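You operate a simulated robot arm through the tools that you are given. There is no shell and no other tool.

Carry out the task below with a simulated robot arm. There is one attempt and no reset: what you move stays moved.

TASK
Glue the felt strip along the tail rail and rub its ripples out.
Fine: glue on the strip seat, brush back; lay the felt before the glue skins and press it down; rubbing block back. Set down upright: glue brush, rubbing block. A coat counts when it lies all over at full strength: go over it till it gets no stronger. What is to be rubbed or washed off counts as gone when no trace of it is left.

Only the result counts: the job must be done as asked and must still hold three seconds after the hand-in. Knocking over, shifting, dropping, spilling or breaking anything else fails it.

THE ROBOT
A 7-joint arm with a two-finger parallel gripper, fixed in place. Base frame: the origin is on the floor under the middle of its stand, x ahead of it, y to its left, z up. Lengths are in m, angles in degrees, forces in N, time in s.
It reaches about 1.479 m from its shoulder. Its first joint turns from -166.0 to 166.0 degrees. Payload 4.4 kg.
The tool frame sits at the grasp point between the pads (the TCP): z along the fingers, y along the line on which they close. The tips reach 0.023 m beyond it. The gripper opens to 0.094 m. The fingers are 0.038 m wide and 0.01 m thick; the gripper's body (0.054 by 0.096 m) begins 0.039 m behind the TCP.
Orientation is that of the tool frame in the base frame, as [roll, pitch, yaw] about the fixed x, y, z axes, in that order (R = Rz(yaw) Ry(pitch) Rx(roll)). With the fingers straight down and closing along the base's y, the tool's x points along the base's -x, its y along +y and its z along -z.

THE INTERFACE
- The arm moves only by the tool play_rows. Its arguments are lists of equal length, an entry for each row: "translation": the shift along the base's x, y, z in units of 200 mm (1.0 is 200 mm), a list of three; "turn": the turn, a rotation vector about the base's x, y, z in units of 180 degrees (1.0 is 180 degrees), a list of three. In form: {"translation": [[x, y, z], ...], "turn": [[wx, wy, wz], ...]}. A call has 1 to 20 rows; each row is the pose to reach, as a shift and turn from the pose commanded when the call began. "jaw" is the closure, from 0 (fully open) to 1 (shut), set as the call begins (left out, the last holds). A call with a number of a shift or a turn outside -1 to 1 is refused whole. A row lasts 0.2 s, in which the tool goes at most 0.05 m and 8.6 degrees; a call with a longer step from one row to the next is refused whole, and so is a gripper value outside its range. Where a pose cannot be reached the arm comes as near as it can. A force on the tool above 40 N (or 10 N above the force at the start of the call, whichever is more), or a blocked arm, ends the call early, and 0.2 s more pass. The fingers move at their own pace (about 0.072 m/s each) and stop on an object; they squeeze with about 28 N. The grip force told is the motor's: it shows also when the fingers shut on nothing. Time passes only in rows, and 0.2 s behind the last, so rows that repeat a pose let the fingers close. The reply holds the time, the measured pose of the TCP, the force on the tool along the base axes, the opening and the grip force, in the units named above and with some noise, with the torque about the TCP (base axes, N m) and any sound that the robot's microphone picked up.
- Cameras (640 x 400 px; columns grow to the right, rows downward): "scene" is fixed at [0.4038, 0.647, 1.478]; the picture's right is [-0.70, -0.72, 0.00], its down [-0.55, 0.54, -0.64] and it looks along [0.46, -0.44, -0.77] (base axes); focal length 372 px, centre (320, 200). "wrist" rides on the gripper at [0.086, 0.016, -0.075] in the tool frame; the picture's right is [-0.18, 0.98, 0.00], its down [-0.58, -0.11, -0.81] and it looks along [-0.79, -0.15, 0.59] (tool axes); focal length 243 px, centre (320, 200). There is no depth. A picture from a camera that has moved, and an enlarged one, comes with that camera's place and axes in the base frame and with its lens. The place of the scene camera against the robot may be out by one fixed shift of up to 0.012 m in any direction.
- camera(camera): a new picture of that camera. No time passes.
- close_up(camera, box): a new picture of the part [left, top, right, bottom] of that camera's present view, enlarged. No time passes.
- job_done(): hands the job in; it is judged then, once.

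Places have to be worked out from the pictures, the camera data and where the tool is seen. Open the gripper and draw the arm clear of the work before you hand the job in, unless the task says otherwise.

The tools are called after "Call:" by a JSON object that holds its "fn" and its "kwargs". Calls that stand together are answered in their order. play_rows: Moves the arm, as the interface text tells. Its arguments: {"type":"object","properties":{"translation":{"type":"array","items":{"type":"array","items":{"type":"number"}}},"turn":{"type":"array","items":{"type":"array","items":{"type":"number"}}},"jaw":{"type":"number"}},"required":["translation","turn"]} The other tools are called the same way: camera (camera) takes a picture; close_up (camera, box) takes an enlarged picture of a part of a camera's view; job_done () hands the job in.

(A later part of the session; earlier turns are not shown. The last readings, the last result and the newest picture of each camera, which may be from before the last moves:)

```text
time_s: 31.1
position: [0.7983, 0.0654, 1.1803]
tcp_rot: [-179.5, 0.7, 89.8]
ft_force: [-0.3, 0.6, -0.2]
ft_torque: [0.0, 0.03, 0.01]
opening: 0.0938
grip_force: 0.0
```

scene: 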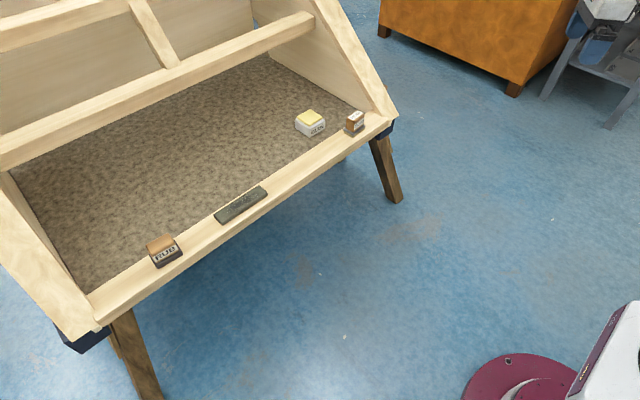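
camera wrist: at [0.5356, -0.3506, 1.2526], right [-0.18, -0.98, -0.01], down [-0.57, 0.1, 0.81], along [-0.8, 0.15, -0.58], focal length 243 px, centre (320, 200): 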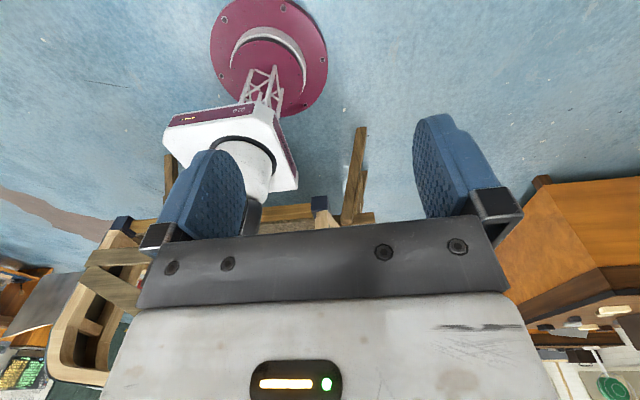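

I correct the small tilt and approach a point above the slab's centre.

Call:
{"fn": "play_rows", "kwargs": {"translation": [[0.1, 0.2, -0.1], [0.2, 0.4, -0.2], [0.3, 0.6, -0.3], [0.4, 0.8, -0.4], [0.5, 1.0, -0.5], [0.5, 1.0, -0.5]], "turn": [[0.0013, -0.0009, 0.0003], [0.0026, -0.0018, 0.0006], [0.0039, -0.0028, 0.001], [0.0039, -0.0028, 0.001], [0.0039, -0.0028, 0.001], [0.0039, -0.0028, 0.001]]}}

Call:
{"fn": "play_rows", "kwargs": {"translation": [[0.1, 0.1, -0.2], [0.2, 0.2, -0.4], [0.3, 0.35, -0.55], [0.4, 0.45, -0.7], [0.45, 0.523, -0.9], [0.45, 0.523, -0.9]], "turn": [[0, 0, 0], [0, 0, 0], [0, 0, 0], [0, 0, 0], [0, 0, 0], [0, 0, 0]]}}

Call:
{"fn": "camera", "kwargs": {"camera": "wrist"}}

Call:
{"fn": "camera", "kwargs": {"camera": "scene"}}

```text
time_s: 32.5
position: [0.8982, 0.2638, 1.0812]
tcp_rot: [179.9, 0.0, 89.9]
ft_force: [0.7, -0.2, 0.0]
ft_torque: [0.02, -0.01, -0.05]
opening: 0.0938
grip_force: 0.0
```

```text
time_s: 33.9
position: [0.9862, 0.3696, 0.9021]
tcp_rot: [180.0, 0.0, 89.9]
ft_force: [0.4, 0.3, 0.1]
ft_torque: [0.0, -0.03, -0.04]
opening: 0.094
grip_force: 0.2
```

```text
taken
camera wrist: at [1.0037, 0.4546, 0.9758], right [0.98, -0.19, 0.0], down [-0.11, -0.58, 0.81], along [-0.15, -0.79, -0.59], focal length 243 px, centre (320, 200)
```

wrist: 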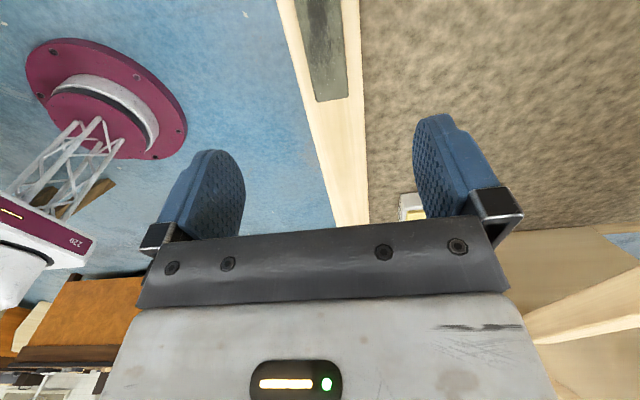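

```text
taken
```

scene: 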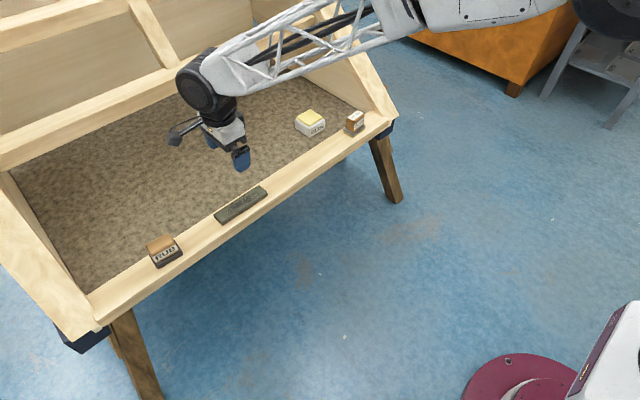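

Call:
{"fn": "close_up", "kwargs": {"camera": "wrist", "box": [250, 0, 410, 100]}}

Call:
{"fn": "close_up", "kwargs": {"camera": "wrist", "box": [260, 80, 420, 240]}}

Call:
{"fn": "close_up", "kwargs": {"camera": "scene", "box": [250, 90, 410, 190]}}

```text
4.00 times, centred on (330, 50) of wrist
camera zoom: at [1.0037, 0.4546, 0.9758], right [0.98, -0.19, 0.0], down [-0.11, -0.58, 0.81], along [-0.15, -0.79, -0.59], focal length 970 px, centre (280, 800)
```

zoom: 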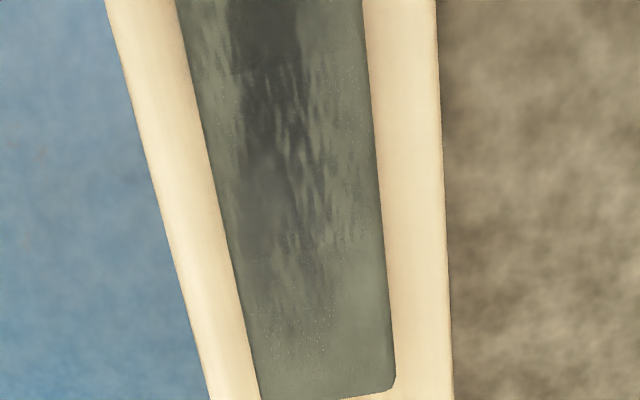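

```text
2.50 times, centred on (340, 160) of wrist
camera zoom: at [1.0037, 0.4546, 0.9758], right [0.98, -0.19, 0.0], down [-0.11, -0.58, 0.81], along [-0.15, -0.79, -0.59], focal length 606 px, centre (270, 300)
```

zoom: 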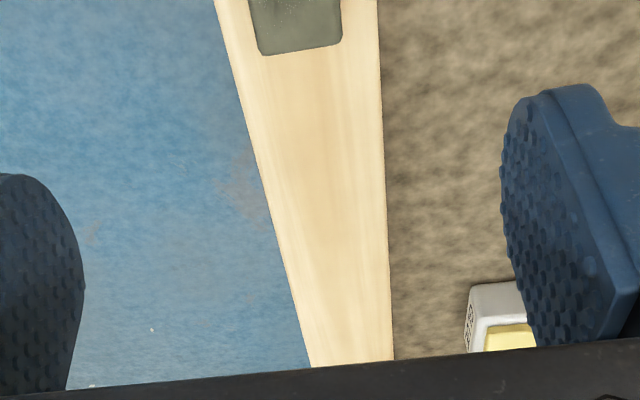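

```text
4.00 times, centred on (330, 140) of scene
camera zoom: at [0.4038, 0.647, 1.478], right [-0.7, -0.72, 0.0], down [-0.55, 0.54, -0.64], along [0.46, -0.44, -0.77], focal length 1488 px, centre (280, 440)
```

zoom: 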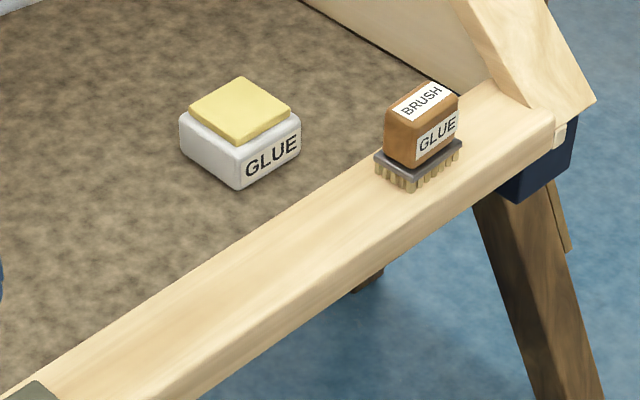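

Call:
{"fn": "close_up", "kwargs": {"camera": "wrist", "box": [290, 90, 400, 160]}}

Call:
{"fn": "close_up", "kwargs": {"camera": "wrist", "box": [310, 155, 400, 235]}}

Call:
{"fn": "close_up", "kwargs": {"camera": "scene", "box": [290, 110, 370, 160]}}

Call:
{"fn": "close_up", "kwargs": {"camera": "scene", "box": [250, 150, 330, 200]}}

```text
5.71 times, centred on (345, 125) of wrist
camera zoom: at [1.0037, 0.4546, 0.9758], right [0.98, -0.19, 0.0], down [-0.11, -0.58, 0.81], along [-0.15, -0.79, -0.59], focal length 1386 px, centre (177, 629)
```

zoom: 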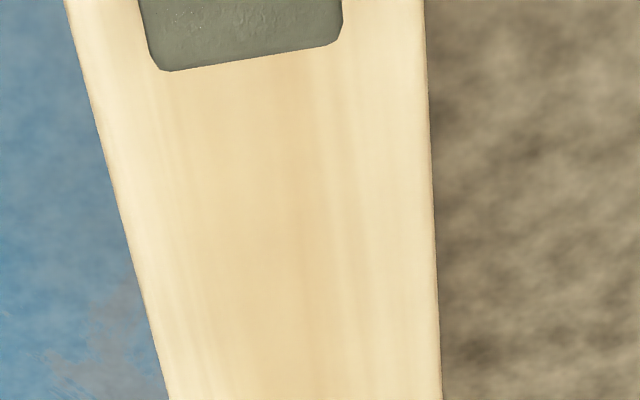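

```text
5.00 times, centred on (355, 195) of wrist
camera zoom: at [1.0037, 0.4546, 0.9758], right [0.98, -0.19, 0.0], down [-0.11, -0.58, 0.81], along [-0.15, -0.79, -0.59], focal length 1213 px, centre (145, 225)
```

zoom: 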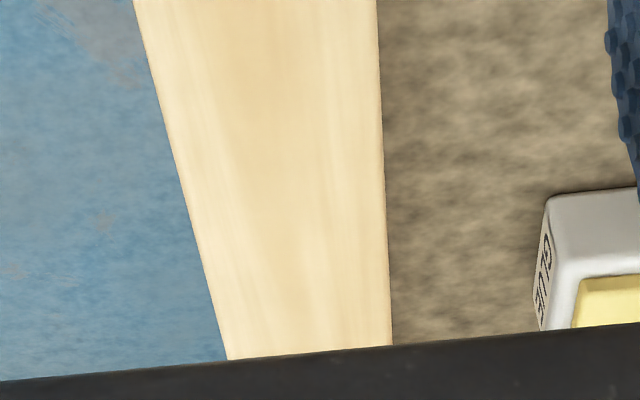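

```text
8.00 times, centred on (330, 135) of scene
camera zoom: at [0.4038, 0.647, 1.478], right [-0.7, -0.72, 0.0], down [-0.55, 0.54, -0.64], along [0.46, -0.44, -0.77], focal length 2977 px, centre (240, 720)
```

zoom: 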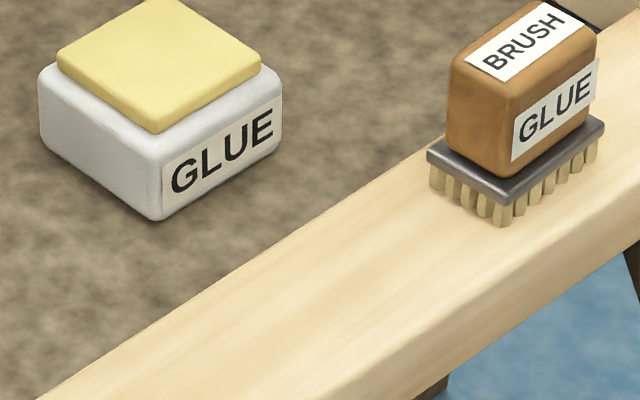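

```text
8.00 times, centred on (290, 175) of scene
camera zoom: at [0.4038, 0.647, 1.478], right [-0.7, -0.72, 0.0], down [-0.55, 0.54, -0.64], along [0.46, -0.44, -0.77], focal length 2977 px, centre (560, 400)
```

zoom: 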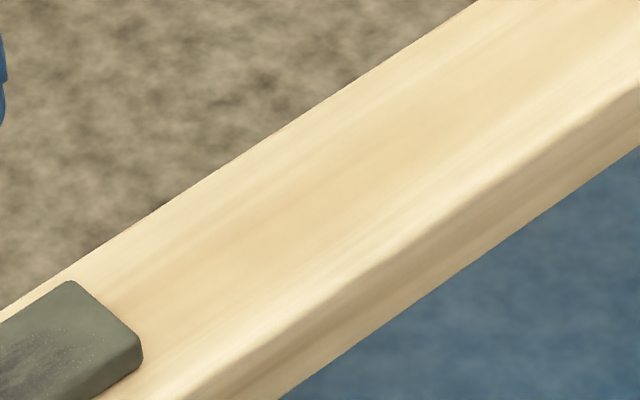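

The rail looks bare everywhere; the slab spans x≈0.969–1.007, y≈0.296–0.444, top z≈0.713. I descend over it with open fingers, in two steps, to get ready to grip it.

Call:
{"fn": "play_rows", "kwargs": {"translation": [[0.005, 0.0, -0.2], [0.01, 0.0, -0.4], [0.01, 0.0, -0.55], [0.01, 0.0, -0.65], [0.01, 0.0, -0.7], [0.01, 0.0, -0.7]], "turn": [[0, 0, 0], [0, 0, 0], [0, 0, 0], [0, 0, 0], [0, 0, 0], [0, 0, 0]]}}

Call:
{"fn": "close_up", "kwargs": {"camera": "scene", "box": [190, 150, 318, 230]}}

Call:
{"fn": "camera", "kwargs": {"camera": "wrist"}}

```text
time_s: 35.3
position: [0.9887, 0.3695, 0.7613]
tcp_rot: [-180.0, 0.0, 89.8]
ft_force: [-0.2, 0.8, 0.7]
ft_torque: [0.01, 0.02, -0.02]
opening: 0.0939
grip_force: 0.1
```

```text
5.00 times, centred on (254, 190) of scene
camera zoom: at [0.4038, 0.647, 1.478], right [-0.7, -0.72, 0.0], down [-0.55, 0.54, -0.64], along [0.46, -0.44, -0.77], focal length 1860 px, centre (650, 250)
```

zoom: 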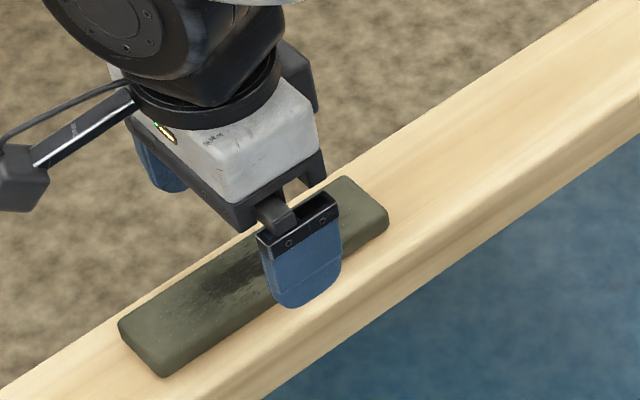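

```text
taken
camera wrist: at [1.0053, 0.455, 0.8348], right [0.98, -0.19, 0.0], down [-0.11, -0.58, 0.81], along [-0.15, -0.79, -0.59], focal length 243 px, centre (320, 200)
```

wrist: 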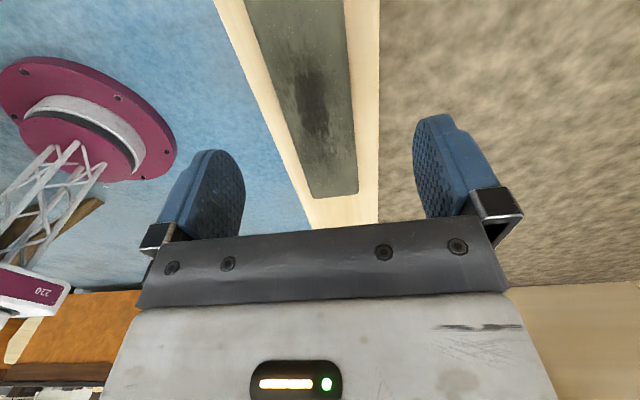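

Call:
{"fn": "close_up", "kwargs": {"camera": "wrist", "box": [240, 60, 420, 235]}}

Call:
{"fn": "close_up", "kwargs": {"camera": "scene", "box": [205, 180, 285, 230]}}

```text
2.29 times, centred on (330, 148) of wrist
camera zoom: at [1.0053, 0.455, 0.8348], right [0.98, -0.19, 0.0], down [-0.11, -0.58, 0.81], along [-0.15, -0.79, -0.59], focal length 555 px, centre (297, 320)
```

zoom: 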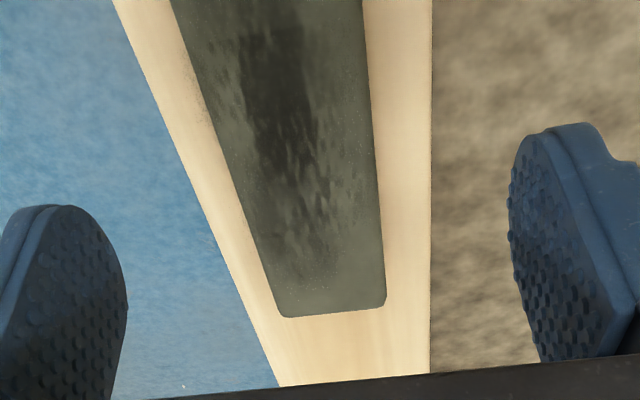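

```text
8.00 times, centred on (245, 205) of scene
camera zoom: at [0.4038, 0.647, 1.478], right [-0.7, -0.72, 0.0], down [-0.55, 0.54, -0.64], along [0.46, -0.44, -0.77], focal length 2977 px, centre (920, 160)
```

zoom: 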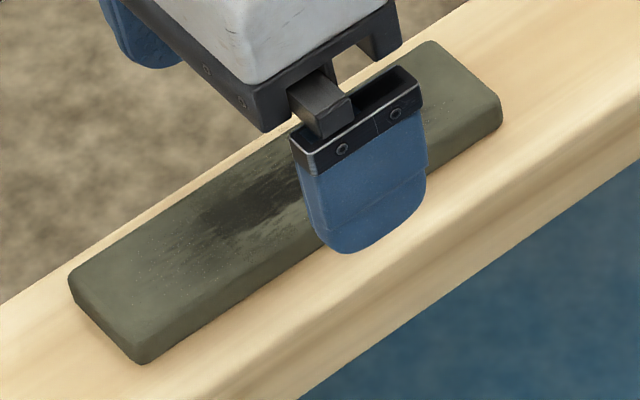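

The dark streaks on the slab look like the ripples to be rubbed out, so this is the felt. I lower so the fingertips sit beside it and close the fingers gently to test whether it is loose.

Call:
{"fn": "play_rows", "kwargs": {"translation": [[0.0, 0.0, -0.05], [0.0, 0.0, -0.1], [0.0, 0.0, -0.15], [0.0, 0.0, -0.15]], "turn": [[0, 0, 0], [0, 0, 0], [0, 0, 0], [0, 0, 0]]}}

Call:
{"fn": "close_up", "kwargs": {"camera": "scene", "box": [205, 170, 301, 230]}}

```text
time_s: 36.3
position: [0.9891, 0.3692, 0.7312]
tcp_rot: [180.0, 0.0, 89.9]
ft_force: [-0.4, -0.9, -0.8]
ft_torque: [0.01, 0.0, 0.03]
opening: 0.0939
grip_force: 0.0
```

```text
6.67 times, centred on (253, 200) of scene
camera zoom: at [0.4038, 0.647, 1.478], right [-0.7, -0.72, 0.0], down [-0.55, 0.54, -0.64], along [0.46, -0.44, -0.77], focal length 2481 px, centre (767, 200)
```

zoom: 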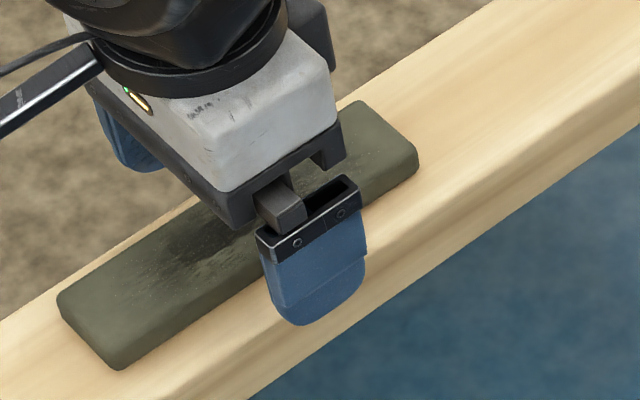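

Tips are near z≈0.708, beside the slab. I close the jaw on it.

Call:
{"fn": "play_rows", "kwargs": {"translation": [[0, 0, 0], [0, 0, 0], [0, 0, 0], [0, 0, 0], [0, 0, 0]], "turn": [[0, 0, 0], [0, 0, 0], [0, 0, 0], [0, 0, 0], [0, 0, 0]], "jaw": 1.0}}

Call:
{"fn": "close_up", "kwargs": {"camera": "scene", "box": [205, 170, 301, 230]}}

```text
time_s: 37.5
position: [0.989, 0.3689, 0.7301]
tcp_rot: [-180.0, 0.0, 90.0]
ft_force: [-0.2, 1.0, 0.9]
ft_torque: [-0.01, 0.0, -0.01]
opening: 0.0384
grip_force: 27.9
```

```text
6.67 times, centred on (253, 200) of scene
camera zoom: at [0.4038, 0.647, 1.478], right [-0.7, -0.72, 0.0], down [-0.55, 0.54, -0.64], along [0.46, -0.44, -0.77], focal length 2481 px, centre (767, 200)
```

zoom: 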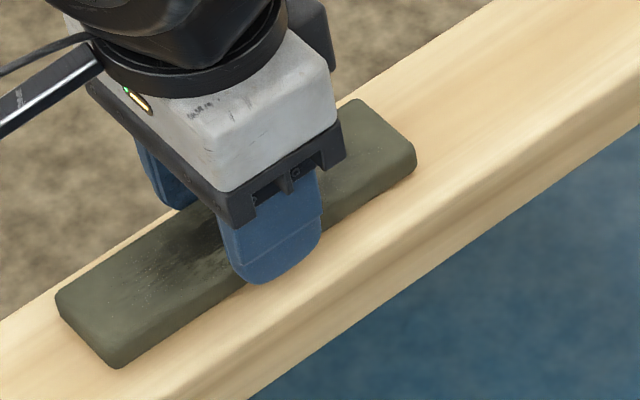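

The fingers stopped on a 0.038 m width, so it's held. I lift slowly by 2 cm to see if it comes up.

Call:
{"fn": "play_rows", "kwargs": {"translation": [[0, 0, 0.02], [0, 0, 0.05], [0, 0, 0.1], [0, 0, 0.1]], "turn": [[0, 0, 0], [0, 0, 0], [0, 0, 0], [0, 0, 0]]}}

Call:
{"fn": "close_up", "kwargs": {"camera": "scene", "box": [205, 170, 301, 230]}}

```text
time_s: 38.5
position: [0.9882, 0.3686, 0.7502]
tcp_rot: [-179.8, 0.0, 89.9]
ft_force: [-0.1, -0.2, -0.4]
ft_torque: [0.02, 0.02, -0.03]
opening: 0.0387
grip_force: 27.9
```

```text
6.67 times, centred on (253, 200) of scene
camera zoom: at [0.4038, 0.647, 1.478], right [-0.7, -0.72, 0.0], down [-0.55, 0.54, -0.64], along [0.46, -0.44, -0.77], focal length 2481 px, centre (767, 200)
```

zoom: 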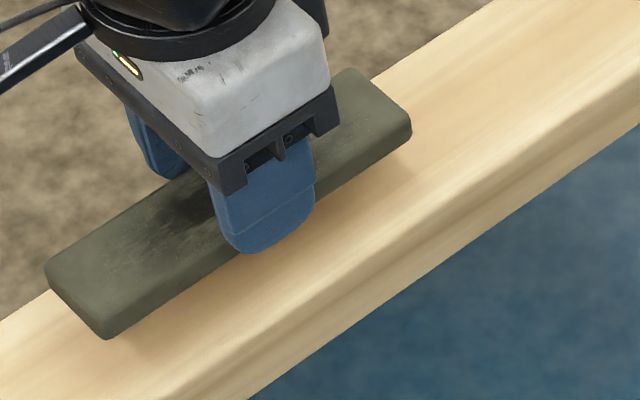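

It came up freely, so it is the loose felt strip. I raise it another 10 cm to look at the rail beneath.

Call:
{"fn": "play_rows", "kwargs": {"translation": [[0, 0, 0.15], [0, 0, 0.3], [0, 0, 0.45], [0, 0, 0.6], [0, 0, 0.6]], "turn": [[0, 0, 0], [0, 0, 0], [0, 0, 0], [0, 0, 0], [0, 0, 0]]}}

Call:
{"fn": "camera", "kwargs": {"camera": "scene"}}

Call:
{"fn": "close_up", "kwargs": {"camera": "scene", "box": [180, 130, 340, 230]}}

Call:
{"fn": "camera", "kwargs": {"camera": "wrist"}}

```text
time_s: 39.7
position: [0.9899, 0.3694, 0.8691]
tcp_rot: [-179.9, 0.1, 89.9]
ft_force: [0.0, 0.2, -0.2]
ft_torque: [-0.01, -0.01, -0.02]
opening: 0.0389
grip_force: 27.9
```

```text
taken
```

scene: 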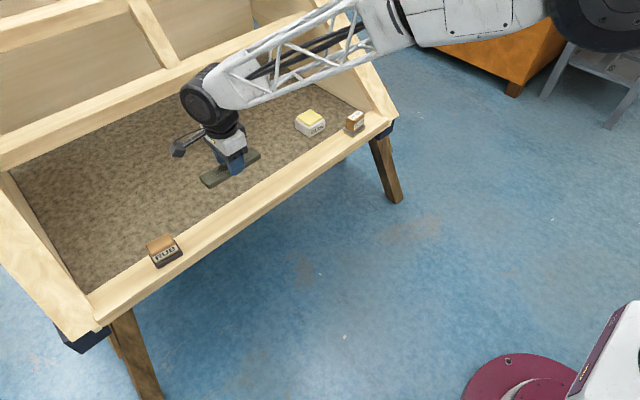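

```text
4.00 times, centred on (260, 180) of scene
camera zoom: at [0.4038, 0.647, 1.478], right [-0.7, -0.72, 0.0], down [-0.55, 0.54, -0.64], along [0.46, -0.44, -0.77], focal length 1488 px, centre (560, 280)
```

zoom: 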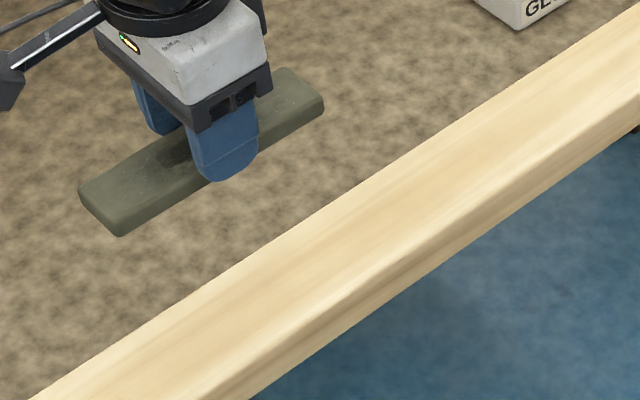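

```text
taken
camera wrist: at [1.0059, 0.4553, 0.9441], right [0.98, -0.19, 0.0], down [-0.11, -0.58, 0.81], along [-0.15, -0.79, -0.59], focal length 243 px, centre (320, 200)
```

wrist: 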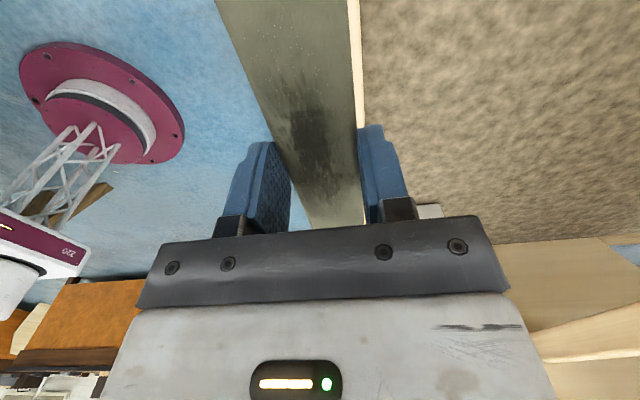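

Nothing is marked under the felt either. I set it back exactly where it lay, then examine the bare gap from directly above at close range for a faint seat outline.

Call:
{"fn": "play_rows", "kwargs": {"translation": [[0, 0, -0.15], [0, 0, -0.3], [0, 0, -0.45], [0, 0, -0.58], [0, 0, -0.65], [0, 0, -0.69], [0, 0, -0.695], [0, 0, -0.695]], "turn": [[0, 0, 0], [0, 0, 0], [0, 0, 0], [0, 0, 0], [0, 0, 0], [0, 0, 0], [0, 0, 0], [0, 0, 0]]}}

Call:
{"fn": "close_up", "kwargs": {"camera": "scene", "box": [205, 170, 301, 230]}}

```text
time_s: 41.5
position: [0.988, 0.3682, 0.73]
tcp_rot: [179.9, 0.1, 89.9]
ft_force: [0.6, 0.3, -0.8]
ft_torque: [0.02, 0.0, -0.02]
opening: 0.0385
grip_force: 27.9
```

```text
6.67 times, centred on (253, 200) of scene
camera zoom: at [0.4038, 0.647, 1.478], right [-0.7, -0.72, 0.0], down [-0.55, 0.54, -0.64], along [0.46, -0.44, -0.77], focal length 2481 px, centre (767, 200)
```

zoom: 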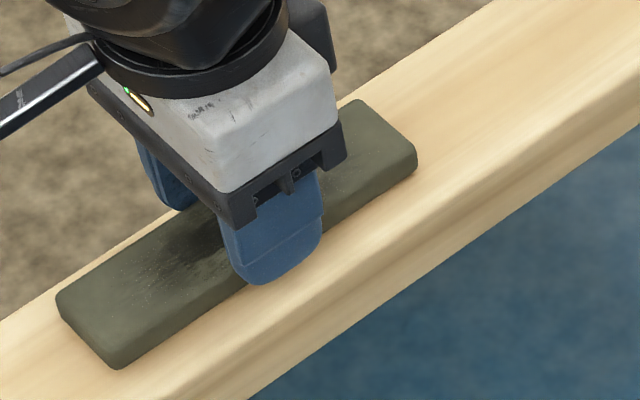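

Call:
{"fn": "play_rows", "kwargs": {"translation": [[0, 0, 0], [0, 0, 0], [0, 0, 0], [0, 0, 0.15], [0, 0, 0.35], [0, 0, 0.55], [0, 0, 0.55]], "turn": [[0, 0, 0], [0, 0, 0], [0, 0, 0], [0, 0, 0], [0, 0, 0], [0, 0, 0], [0, 0, 0]], "jaw": 0.0}}

Call:
{"fn": "play_rows", "kwargs": {"translation": [[0, -0.15, 0.1], [0, -0.35, 0.1], [0, -0.5, 0.1], [0, -0.5, 0.1]], "turn": [[0, 0, 0], [0, 0, 0], [0, 0, 0], [0, 0, 0]]}}

Call:
{"fn": "camera", "kwargs": {"camera": "wrist"}}

Call:
{"fn": "close_up", "kwargs": {"camera": "wrist", "box": [250, 0, 410, 100]}}

Call:
{"fn": "close_up", "kwargs": {"camera": "wrist", "box": [270, 80, 420, 240]}}

Call:
{"fn": "camera", "kwargs": {"camera": "scene"}}

```text
time_s: 43.1
position: [0.9868, 0.3684, 0.8398]
tcp_rot: [-179.9, 0.0, 89.9]
ft_force: [-0.2, -0.1, -0.5]
ft_torque: [0.0, 0.02, 0.0]
opening: 0.0941
grip_force: 0.1
```

```text
time_s: 44.1
position: [0.9877, 0.268, 0.86]
tcp_rot: [180.0, 0.0, 89.8]
ft_force: [-0.8, -0.4, -0.2]
ft_torque: [0.0, -0.01, 0.02]
opening: 0.094
grip_force: 0.1
```

```text
taken
camera wrist: at [1.0048, 0.3539, 0.9339], right [0.98, -0.19, 0.0], down [-0.11, -0.58, 0.81], along [-0.15, -0.79, -0.59], focal length 243 px, centre (320, 200)
```

wrist: 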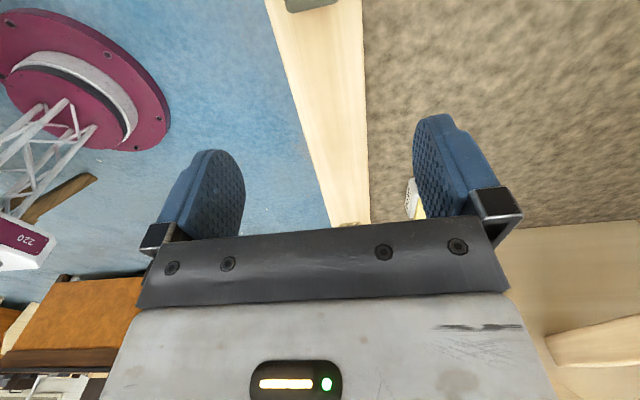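

```text
4.00 times, centred on (330, 50) of wrist
camera zoom: at [1.0048, 0.3539, 0.9339], right [0.98, -0.19, 0.0], down [-0.11, -0.58, 0.81], along [-0.15, -0.79, -0.59], focal length 970 px, centre (280, 800)
```

zoom: 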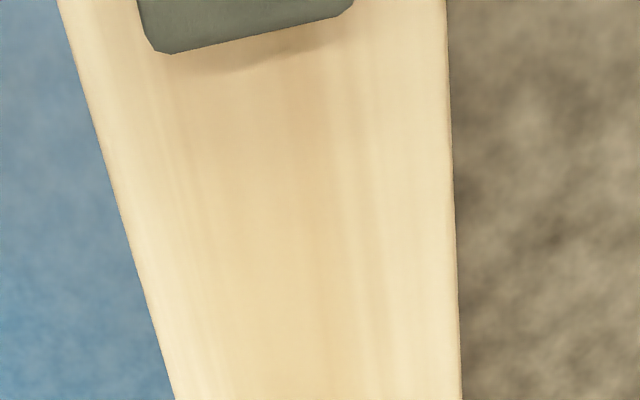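

```text
2.50 times, centred on (345, 160) of wrist
camera zoom: at [1.0048, 0.3539, 0.9339], right [0.98, -0.19, 0.0], down [-0.11, -0.58, 0.81], along [-0.15, -0.79, -0.59], focal length 606 px, centre (258, 300)
```

zoom: 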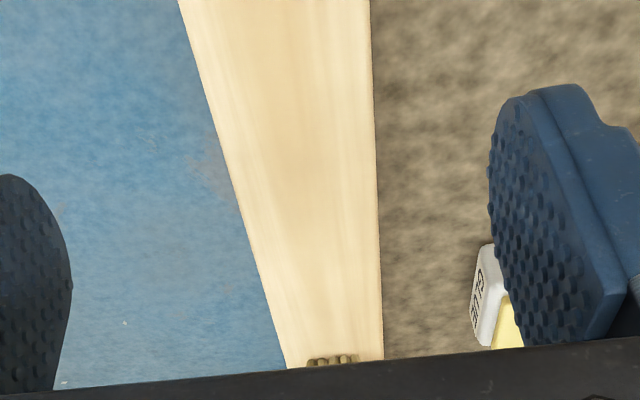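

```text
taken
```

scene: 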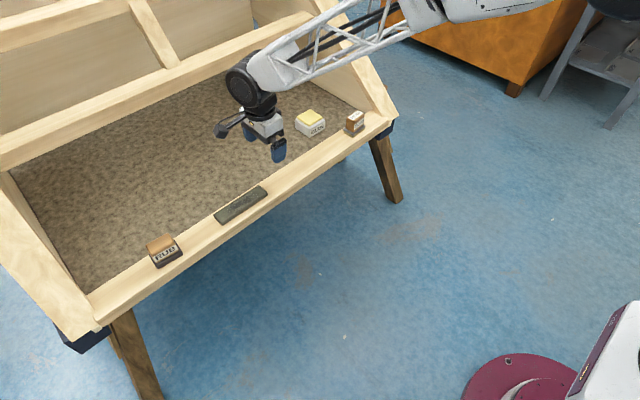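

I compare the rail's tone along its length with some further close-ups.

Call:
{"fn": "close_up", "kwargs": {"camera": "scene", "box": [230, 105, 390, 205]}}

Call:
{"fn": "close_up", "kwargs": {"camera": "scene", "box": [60, 180, 260, 320]}}

Call:
{"fn": "close_up", "kwargs": {"camera": "scene", "box": [180, 170, 308, 250]}}

```text
4.00 times, centred on (310, 155) of scene
camera zoom: at [0.4038, 0.647, 1.478], right [-0.7, -0.72, 0.0], down [-0.55, 0.54, -0.64], along [0.46, -0.44, -0.77], focal length 1488 px, centre (360, 380)
```

zoom: 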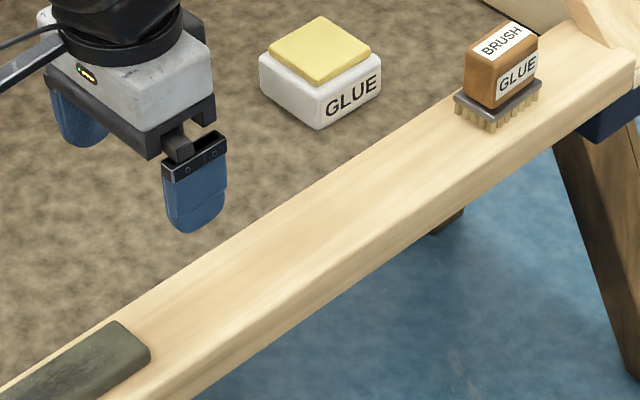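

```text
2.86 times, centred on (160, 250) of scene
camera zoom: at [0.4038, 0.647, 1.478], right [-0.7, -0.72, 0.0], down [-0.55, 0.54, -0.64], along [0.46, -0.44, -0.77], focal length 1063 px, centre (777, 57)
```

zoom: 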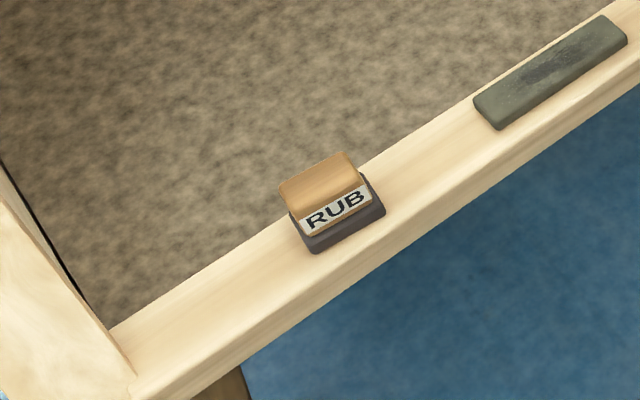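

```text
5.00 times, centred on (244, 210) of scene
camera zoom: at [0.4038, 0.647, 1.478], right [-0.7, -0.72, 0.0], down [-0.55, 0.54, -0.64], along [0.46, -0.44, -0.77], focal length 1860 px, centre (700, 150)
```

zoom: 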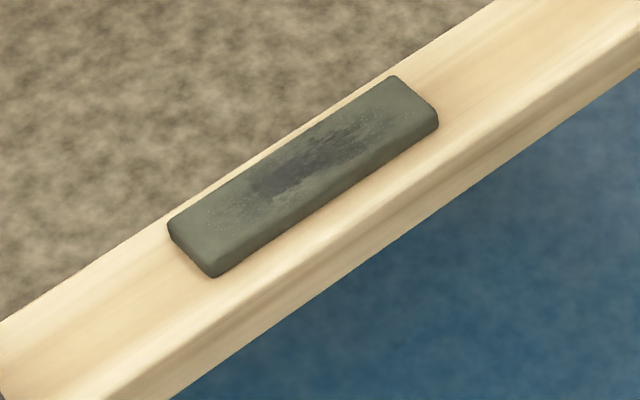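

I can't see any outline, so I'll find the seat by where the glue takes. First I measure the brush and the pot precisely; I move nearer the brush with this orientation.

Call:
{"fn": "play_rows", "kwargs": {"translation": [[0, -0.2, 0.0], [0, -0.4, 0.0], [0, -0.6, 0.0], [0, -0.8, 0.0], [0, -0.8, 0.0]], "turn": [[0, 0, 0], [0, 0, 0], [0, 0, 0], [0, 0, 0], [0, 0, 0]]}}

Call:
{"fn": "camera", "kwargs": {"camera": "wrist"}}

Call:
{"fn": "close_up", "kwargs": {"camera": "wrist", "box": [240, 80, 464, 220]}}

```text
time_s: 45.3
position: [0.9875, 0.1084, 0.8596]
tcp_rot: [180.0, 0.0, 89.9]
ft_force: [-0.2, -0.3, 0.7]
ft_torque: [0.0, 0.02, -0.01]
opening: 0.0942
grip_force: 0.0
```

```text
taken
camera wrist: at [1.0035, 0.1937, 0.9328], right [0.98, -0.19, 0.0], down [-0.11, -0.58, 0.81], along [-0.15, -0.79, -0.59], focal length 243 px, centre (320, 200)
```

wrist: 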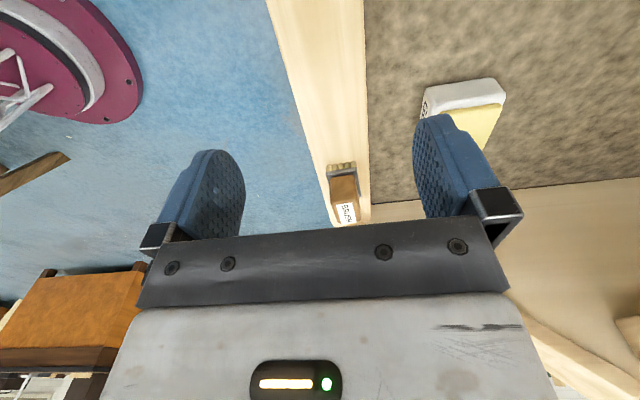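

```text
2.86 times, centred on (352, 150) of wrist
camera zoom: at [1.0035, 0.1937, 0.9328], right [0.98, -0.19, 0.0], down [-0.11, -0.58, 0.81], along [-0.15, -0.79, -0.59], focal length 693 px, centre (229, 343)
```

zoom: 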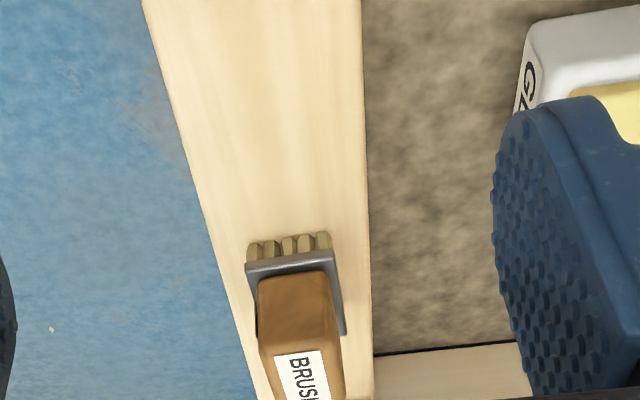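

Measured: the brush stands at about (0.989, -0.069), handle 0.031 x 0.053 m with its top near z≈0.765; the glue's yellow surface is around (1.138, -0.016, 0.708). I move above the brush with open fingers and check before going down.

Call:
{"fn": "play_rows", "kwargs": {"translation": [[0, -0.2, 0.0], [0, -0.4, 0.0], [0, -0.6, 0.0], [0.005, -0.8, 0.0], [0.0075, -0.887, -0.1], [0.0075, -0.887, -0.25], [0.0075, -0.887, -0.25]], "turn": [[0, 0, 0], [0, 0, 0], [0, 0, 0], [0, 0, 0], [0, 0, 0], [0, 0, 0], [0, 0, 0]]}}

Call:
{"fn": "camera", "kwargs": {"camera": "wrist"}}

Call:
{"fn": "close_up", "kwargs": {"camera": "scene", "box": [290, 70, 418, 150]}}

```text
time_s: 46.9
position: [0.9905, -0.0694, 0.8115]
tcp_rot: [-179.9, 0.0, 89.9]
ft_force: [-0.4, -0.1, 0.0]
ft_torque: [-0.03, 0.01, -0.03]
opening: 0.0939
grip_force: 0.1
```

```text
taken
camera wrist: at [1.0066, 0.017, 0.8845], right [0.98, -0.19, 0.0], down [-0.11, -0.58, 0.81], along [-0.15, -0.79, -0.59], focal length 243 px, centre (320, 200)
```

wrist: 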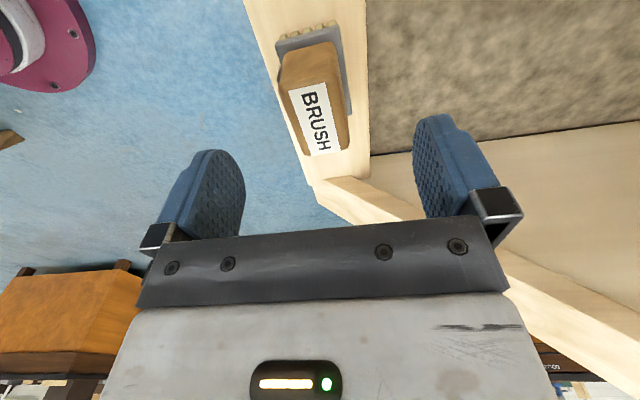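

```text
5.00 times, centred on (354, 110) of scene
camera zoom: at [0.4038, 0.647, 1.478], right [-0.7, -0.72, 0.0], down [-0.55, 0.54, -0.64], along [0.46, -0.44, -0.77], focal length 1860 px, centre (150, 650)
```

zoom: 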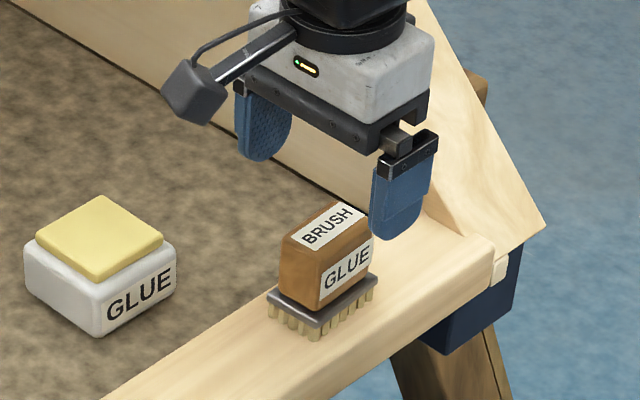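

Call:
{"fn": "close_up", "kwargs": {"camera": "wrist", "box": [240, 10, 400, 190]}}

```text
2.22 times, centred on (320, 100) of wrist
camera zoom: at [1.0066, 0.017, 0.8845], right [0.98, -0.19, 0.0], down [-0.11, -0.58, 0.81], along [-0.15, -0.79, -0.59], focal length 539 px, centre (320, 422)
```

zoom: 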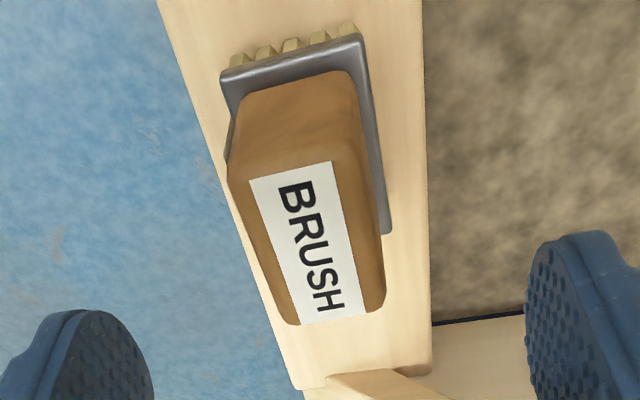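

The handle top spans x≈0.975–1.005 and y≈-0.091 to -0.044, centred under the gripper. I go down and close on it.

Call:
{"fn": "play_rows", "kwargs": {"translation": [[0, 0.005, -0.1], [0, 0.005, -0.2], [0, 0.005, -0.27], [0, 0.005, -0.27]], "turn": [[0, 0, 0], [0, 0, 0], [0, 0, 0], [0, 0, 0]]}}

Call:
{"fn": "play_rows", "kwargs": {"translation": [[0, 0, 0], [0, 0, 0], [0, 0, 0], [0, 0, 0], [0, 0, 0]], "turn": [[0, 0, 0], [0, 0, 0], [0, 0, 0], [0, 0, 0], [0, 0, 0]], "jaw": 1.0}}

Call:
{"fn": "close_up", "kwargs": {"camera": "scene", "box": [290, 70, 418, 150]}}

```text
time_s: 47.9
position: [0.9895, -0.0648, 0.7579]
tcp_rot: [-180.0, 0.0, 90.0]
ft_force: [-0.6, 1.2, 0.9]
ft_torque: [-0.05, 0.03, 0.02]
opening: 0.0936
grip_force: 0.1
```

```text
time_s: 49.1
position: [0.9893, -0.0667, 0.7575]
tcp_rot: [-179.9, -0.1, 90.0]
ft_force: [0.6, 0.0, 0.6]
ft_torque: [-0.01, -0.03, 0.0]
opening: 0.0332
grip_force: 27.8
```

```text
5.00 times, centred on (354, 110) of scene
camera zoom: at [0.4038, 0.647, 1.478], right [-0.7, -0.72, 0.0], down [-0.55, 0.54, -0.64], along [0.46, -0.44, -0.77], focal length 1860 px, centre (150, 650)
```

zoom: 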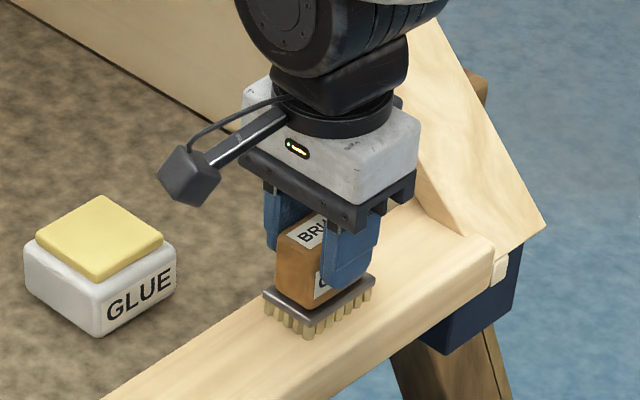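

The brush is held (opening 0.033). I lift it and carry it above the glue pot's yellow surface.

Call:
{"fn": "play_rows", "kwargs": {"translation": [[0, 0, 0.1], [0, 0, 0.25], [0.2, 0.07, 0.25], [0.4, 0.14, 0.25], [0.6, 0.21, 0.25], [0.745, 0.255, 0.25], [0.745, 0.255, 0.15], [0.745, 0.255, 0.1], [0.745, 0.255, 0.1]], "turn": [[0, 0, 0], [0, 0, 0], [0, 0, 0], [0, 0, 0], [0, 0, 0], [0, 0, 0], [0, 0, 0], [0, 0, 0], [0, 0, 0]]}}

Call:
{"fn": "close_up", "kwargs": {"camera": "scene", "box": [260, 70, 388, 150]}}

Call:
{"fn": "camera", "kwargs": {"camera": "wrist"}}

```text
time_s: 51.1
position: [1.1385, -0.0161, 0.7762]
tcp_rot: [-179.9, 0.0, 89.8]
ft_force: [-0.4, 0.4, -0.4]
ft_torque: [-0.01, -0.01, 0.01]
opening: 0.0334
grip_force: 28.2
```

```text
5.00 times, centred on (324, 110) of scene
camera zoom: at [0.4038, 0.647, 1.478], right [-0.7, -0.72, 0.0], down [-0.55, 0.54, -0.64], along [0.46, -0.44, -0.77], focal length 1860 px, centre (300, 650)
```

zoom: 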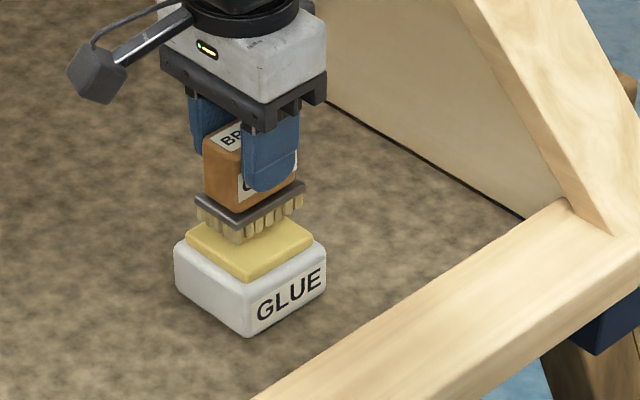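

```text
taken
camera wrist: at [1.1552, 0.0696, 0.8502], right [0.98, -0.19, 0.0], down [-0.11, -0.58, 0.81], along [-0.15, -0.79, -0.59], focal length 243 px, centre (320, 200)
```

wrist: 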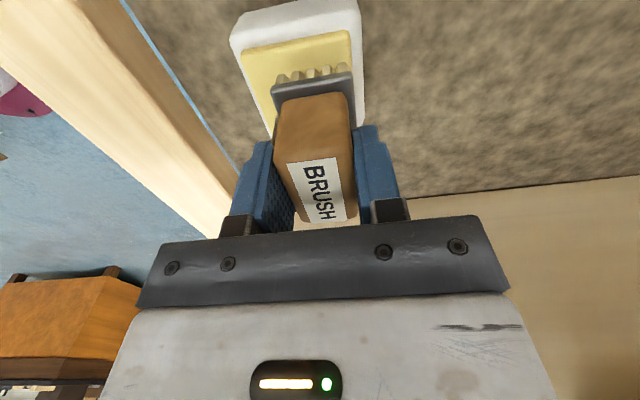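

The brush is right above the yellow glue. I lower it slowly and watch for contact force.

Call:
{"fn": "play_rows", "kwargs": {"translation": [[0, 0, -0.03], [0, 0, -0.06], [0, 0, -0.075], [0, 0, -0.075]], "turn": [[0, 0, 0], [0, 0, 0], [0, 0, 0], [0, 0, 0]]}}

Call:
{"fn": "close_up", "kwargs": {"camera": "scene", "box": [276, 90, 356, 140]}}

```text
time_s: 52.1
position: [1.1391, -0.017, 0.7647]
tcp_rot: [179.9, 0.0, 90.0]
ft_force: [7.7, 1.0, 26.6]
ft_torque: [-0.02, -0.17, 0.02]
opening: 0.0338
grip_force: 28.3
```

```text
8.00 times, centred on (316, 115) of scene
camera zoom: at [0.4038, 0.647, 1.478], right [-0.7, -0.72, 0.0], down [-0.55, 0.54, -0.64], along [0.46, -0.44, -0.77], focal length 2977 px, centre (352, 880)
```

zoom: 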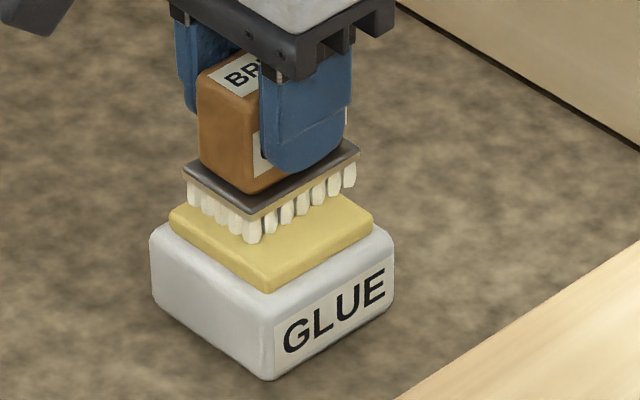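

The bristles turned white, so the brush took up glue (contact near TCP z≈0.766). I lift and carry it over the bare rail gap at y≈0.18, stopping just above the wood.

Call:
{"fn": "play_rows", "kwargs": {"translation": [[0, 0, 0.05], [0, 0, 0.12], [0, 0, 0.25], [-0.18, 0.15, 0.25], [-0.36, 0.3, 0.25], [-0.54, 0.45, 0.25], [-0.7, 0.6, 0.25], [-0.745, 0.8, 0.25], [-0.745, 0.98, 0.15], [-0.745, 0.98, 0.05], [-0.745, 0.98, 0.02], [-0.745, 0.98, 0.02]], "turn": [[0, 0, 0], [0, 0, 0], [0, 0, 0], [0, 0, 0], [0, 0, 0], [0, 0, 0], [0, 0, 0], [0, 0, 0], [0, 0, 0], [0, 0, 0], [0, 0, 0], [0, 0, 0]]}}

Call:
{"fn": "close_up", "kwargs": {"camera": "scene", "box": [230, 110, 358, 190]}}

```text
time_s: 54.7
position: [0.9898, 0.1798, 0.7648]
tcp_rot: [180.0, 0.0, 90.0]
ft_force: [0.6, -0.6, -1.2]
ft_torque: [0.04, 0.01, 0.06]
opening: 0.0334
grip_force: 28.1
```

```text
5.00 times, centred on (294, 150) of scene
camera zoom: at [0.4038, 0.647, 1.478], right [-0.7, -0.72, 0.0], down [-0.55, 0.54, -0.64], along [0.46, -0.44, -0.77], focal length 1860 px, centre (450, 450)
```

zoom: 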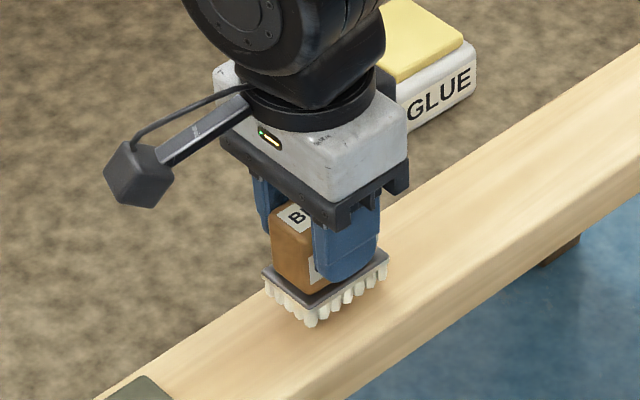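

The brush hovers about 7 mm above the rail. I lower it gently to touch and then check for glue on the wood.

Call:
{"fn": "play_rows", "kwargs": {"translation": [[0, 0, -0.015], [0, 0, -0.028], [0, 0, -0.036], [0, 0, -0.04], [0, 0, -0.04]], "turn": [[0, 0, 0], [0, 0, 0], [0, 0, 0], [0, 0, 0], [0, 0, 0]]}}

Call:
{"fn": "close_up", "kwargs": {"camera": "scene", "box": [254, 140, 334, 190]}}

```text
time_s: 55.9
position: [0.9896, 0.1812, 0.757]
tcp_rot: [180.0, 0.0, 89.8]
ft_force: [-0.3, -0.9, 0.1]
ft_torque: [-0.03, -0.01, 0.06]
opening: 0.0337
grip_force: 27.8
```

```text
8.00 times, centred on (294, 165) of scene
camera zoom: at [0.4038, 0.647, 1.478], right [-0.7, -0.72, 0.0], down [-0.55, 0.54, -0.64], along [0.46, -0.44, -0.77], focal length 2977 px, centre (528, 480)
```

zoom: 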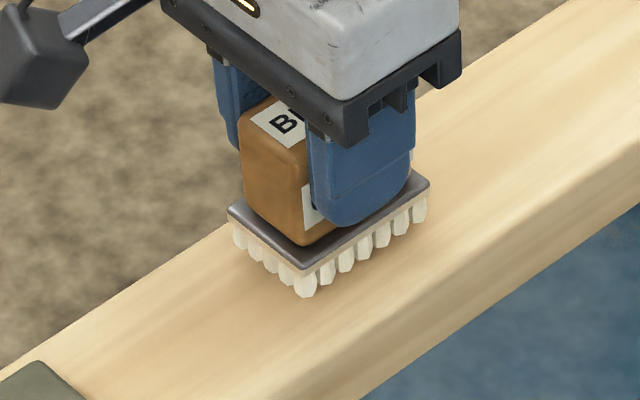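

No contact yet at z=0.757. I lower by another millimetre or two.

Call:
{"fn": "play_rows", "kwargs": {"translation": [[0, 0, -0.004], [0, 0, -0.008], [0, 0, -0.008]], "turn": [[0, 0, 0], [0, 0, 0], [0, 0, 0]]}}

```text
time_s: 56.7
position: [0.9903, 0.1806, 0.7548]
tcp_rot: [-179.9, -0.1, 89.9]
ft_force: [-0.2, 0.4, 0.1]
ft_torque: [0.01, -0.02, -0.01]
opening: 0.0333
grip_force: 27.7
```

Call:
{"fn": "play_rows", "kwargs": {"translation": [[0, 0, -0.005], [0, 0, -0.01], [0, 0, -0.01]], "turn": [[0, 0, 0], [0, 0, 0], [0, 0, 0]]}}

Call:
{"fn": "close_up", "kwargs": {"camera": "scene", "box": [254, 140, 334, 190]}}

```text
time_s: 57.5
position: [0.9886, 0.1797, 0.7543]
tcp_rot: [-180.0, 0.1, 89.9]
ft_force: [0.0, -0.6, -1.2]
ft_torque: [-0.01, -0.04, 0.03]
opening: 0.0332
grip_force: 28.6
```

```text
8.00 times, centred on (294, 165) of scene
camera zoom: at [0.4038, 0.647, 1.478], right [-0.7, -0.72, 0.0], down [-0.55, 0.54, -0.64], along [0.46, -0.44, -0.77], focal length 2977 px, centre (528, 480)
```

zoom: 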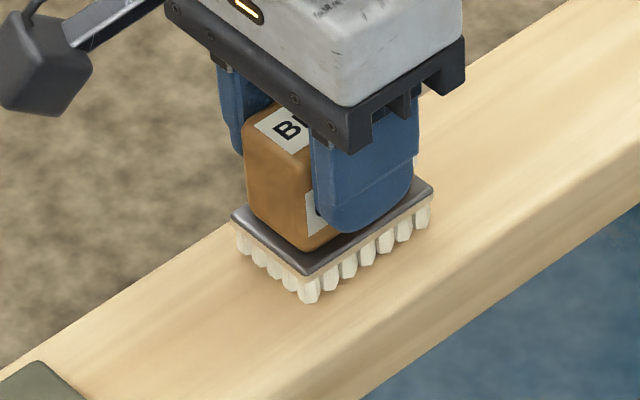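

Call:
{"fn": "play_rows", "kwargs": {"translation": [[0, 0, -0.005], [0, 0, -0.01], [0, 0, -0.01]], "turn": [[0, 0, 0], [0, 0, 0], [0, 0, 0]]}}

Call:
{"fn": "close_up", "kwargs": {"camera": "scene", "box": [254, 140, 334, 190]}}

```text
time_s: 58.3
position: [0.9906, 0.1781, 0.7526]
tcp_rot: [-179.9, 0.0, 89.9]
ft_force: [0.0, -0.5, -0.1]
ft_torque: [0.0, -0.01, 0.0]
opening: 0.0331
grip_force: 27.9
```

```text
8.00 times, centred on (294, 165) of scene
camera zoom: at [0.4038, 0.647, 1.478], right [-0.7, -0.72, 0.0], down [-0.55, 0.54, -0.64], along [0.46, -0.44, -0.77], focal length 2977 px, centre (528, 480)
```

zoom: 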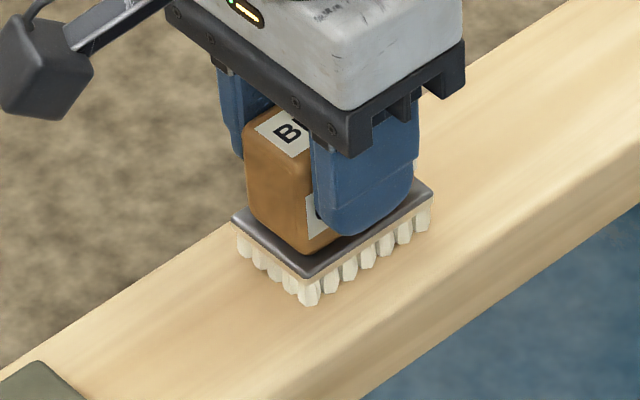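

Call:
{"fn": "play_rows", "kwargs": {"translation": [[0, 0, -0.005], [0, 0, -0.01], [0, 0, -0.01]], "turn": [[0, 0, 0], [0, 0, 0], [0, 0, 0]]}}

Call:
{"fn": "close_up", "kwargs": {"camera": "scene", "box": [254, 140, 334, 190]}}

```text
time_s: 59.1
position: [0.9903, 0.1798, 0.7524]
tcp_rot: [179.9, 0.0, 90.0]
ft_force: [-5.3, -1.6, 20.6]
ft_torque: [-0.31, 0.25, -0.07]
opening: 0.0333
grip_force: 27.6
```

```text
8.00 times, centred on (294, 165) of scene
camera zoom: at [0.4038, 0.647, 1.478], right [-0.7, -0.72, 0.0], down [-0.55, 0.54, -0.64], along [0.46, -0.44, -0.77], focal length 2977 px, centre (528, 480)
```

zoom: 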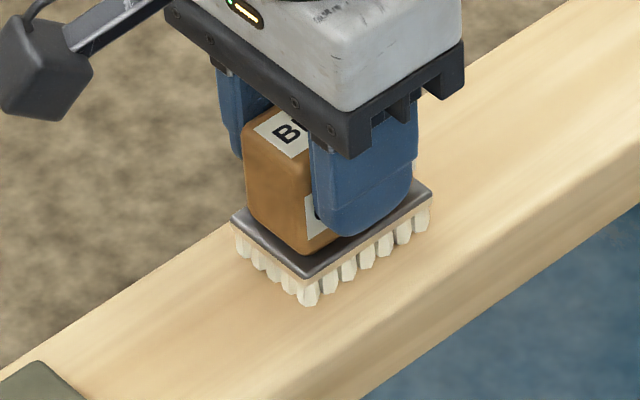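

Contact came at z≈0.7525 with 20 N, so the brush slid up about 5 mm in the grip. I ease off slightly and sweep toward -y along the gap to see where glue takes.

Call:
{"fn": "play_rows", "kwargs": {"translation": [[0, 0, 0.004], [0, -0.1, 0.004], [0, -0.2, 0.004], [0, -0.3, 0.004], [0, -0.4, 0.004], [0, -0.4, 0.004]], "turn": [[0, 0, 0], [0, 0, 0], [0, 0, 0], [0, 0, 0], [0, 0, 0], [0, 0, 0]]}}

Call:
{"fn": "close_up", "kwargs": {"camera": "scene", "box": [240, 110, 368, 190]}}

Call:
{"fn": "camera", "kwargs": {"camera": "wrist"}}

```text
time_s: 60.5
position: [0.9902, 0.0996, 0.7512]
tcp_rot: [180.0, 0.0, 89.9]
ft_force: [-0.3, 11.9, 27.3]
ft_torque: [0.18, 0.04, -0.01]
opening: 0.0334
grip_force: 28.4
```

```text
5.00 times, centred on (304, 150) of scene
camera zoom: at [0.4038, 0.647, 1.478], right [-0.7, -0.72, 0.0], down [-0.55, 0.54, -0.64], along [0.46, -0.44, -0.77], focal length 1860 px, centre (400, 450)
```

zoom: 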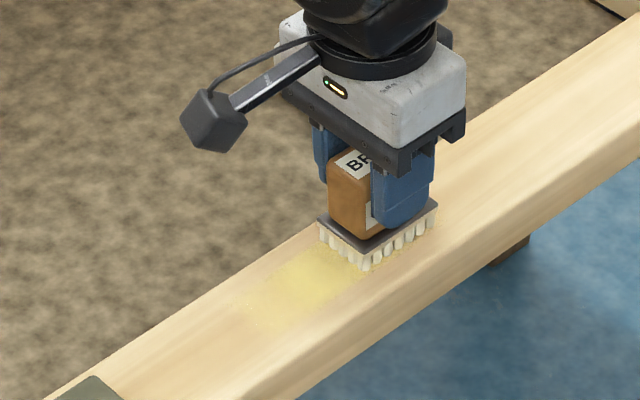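

```text
taken
camera wrist: at [1.007, 0.1853, 0.825], right [0.98, -0.19, 0.0], down [-0.11, -0.58, 0.81], along [-0.15, -0.79, -0.59], focal length 243 px, centre (320, 200)
```

wrist: 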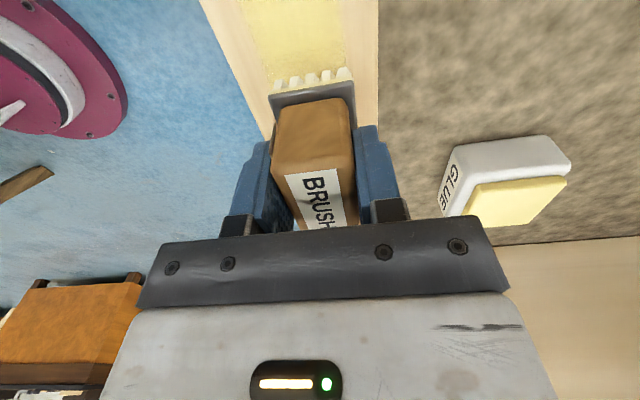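

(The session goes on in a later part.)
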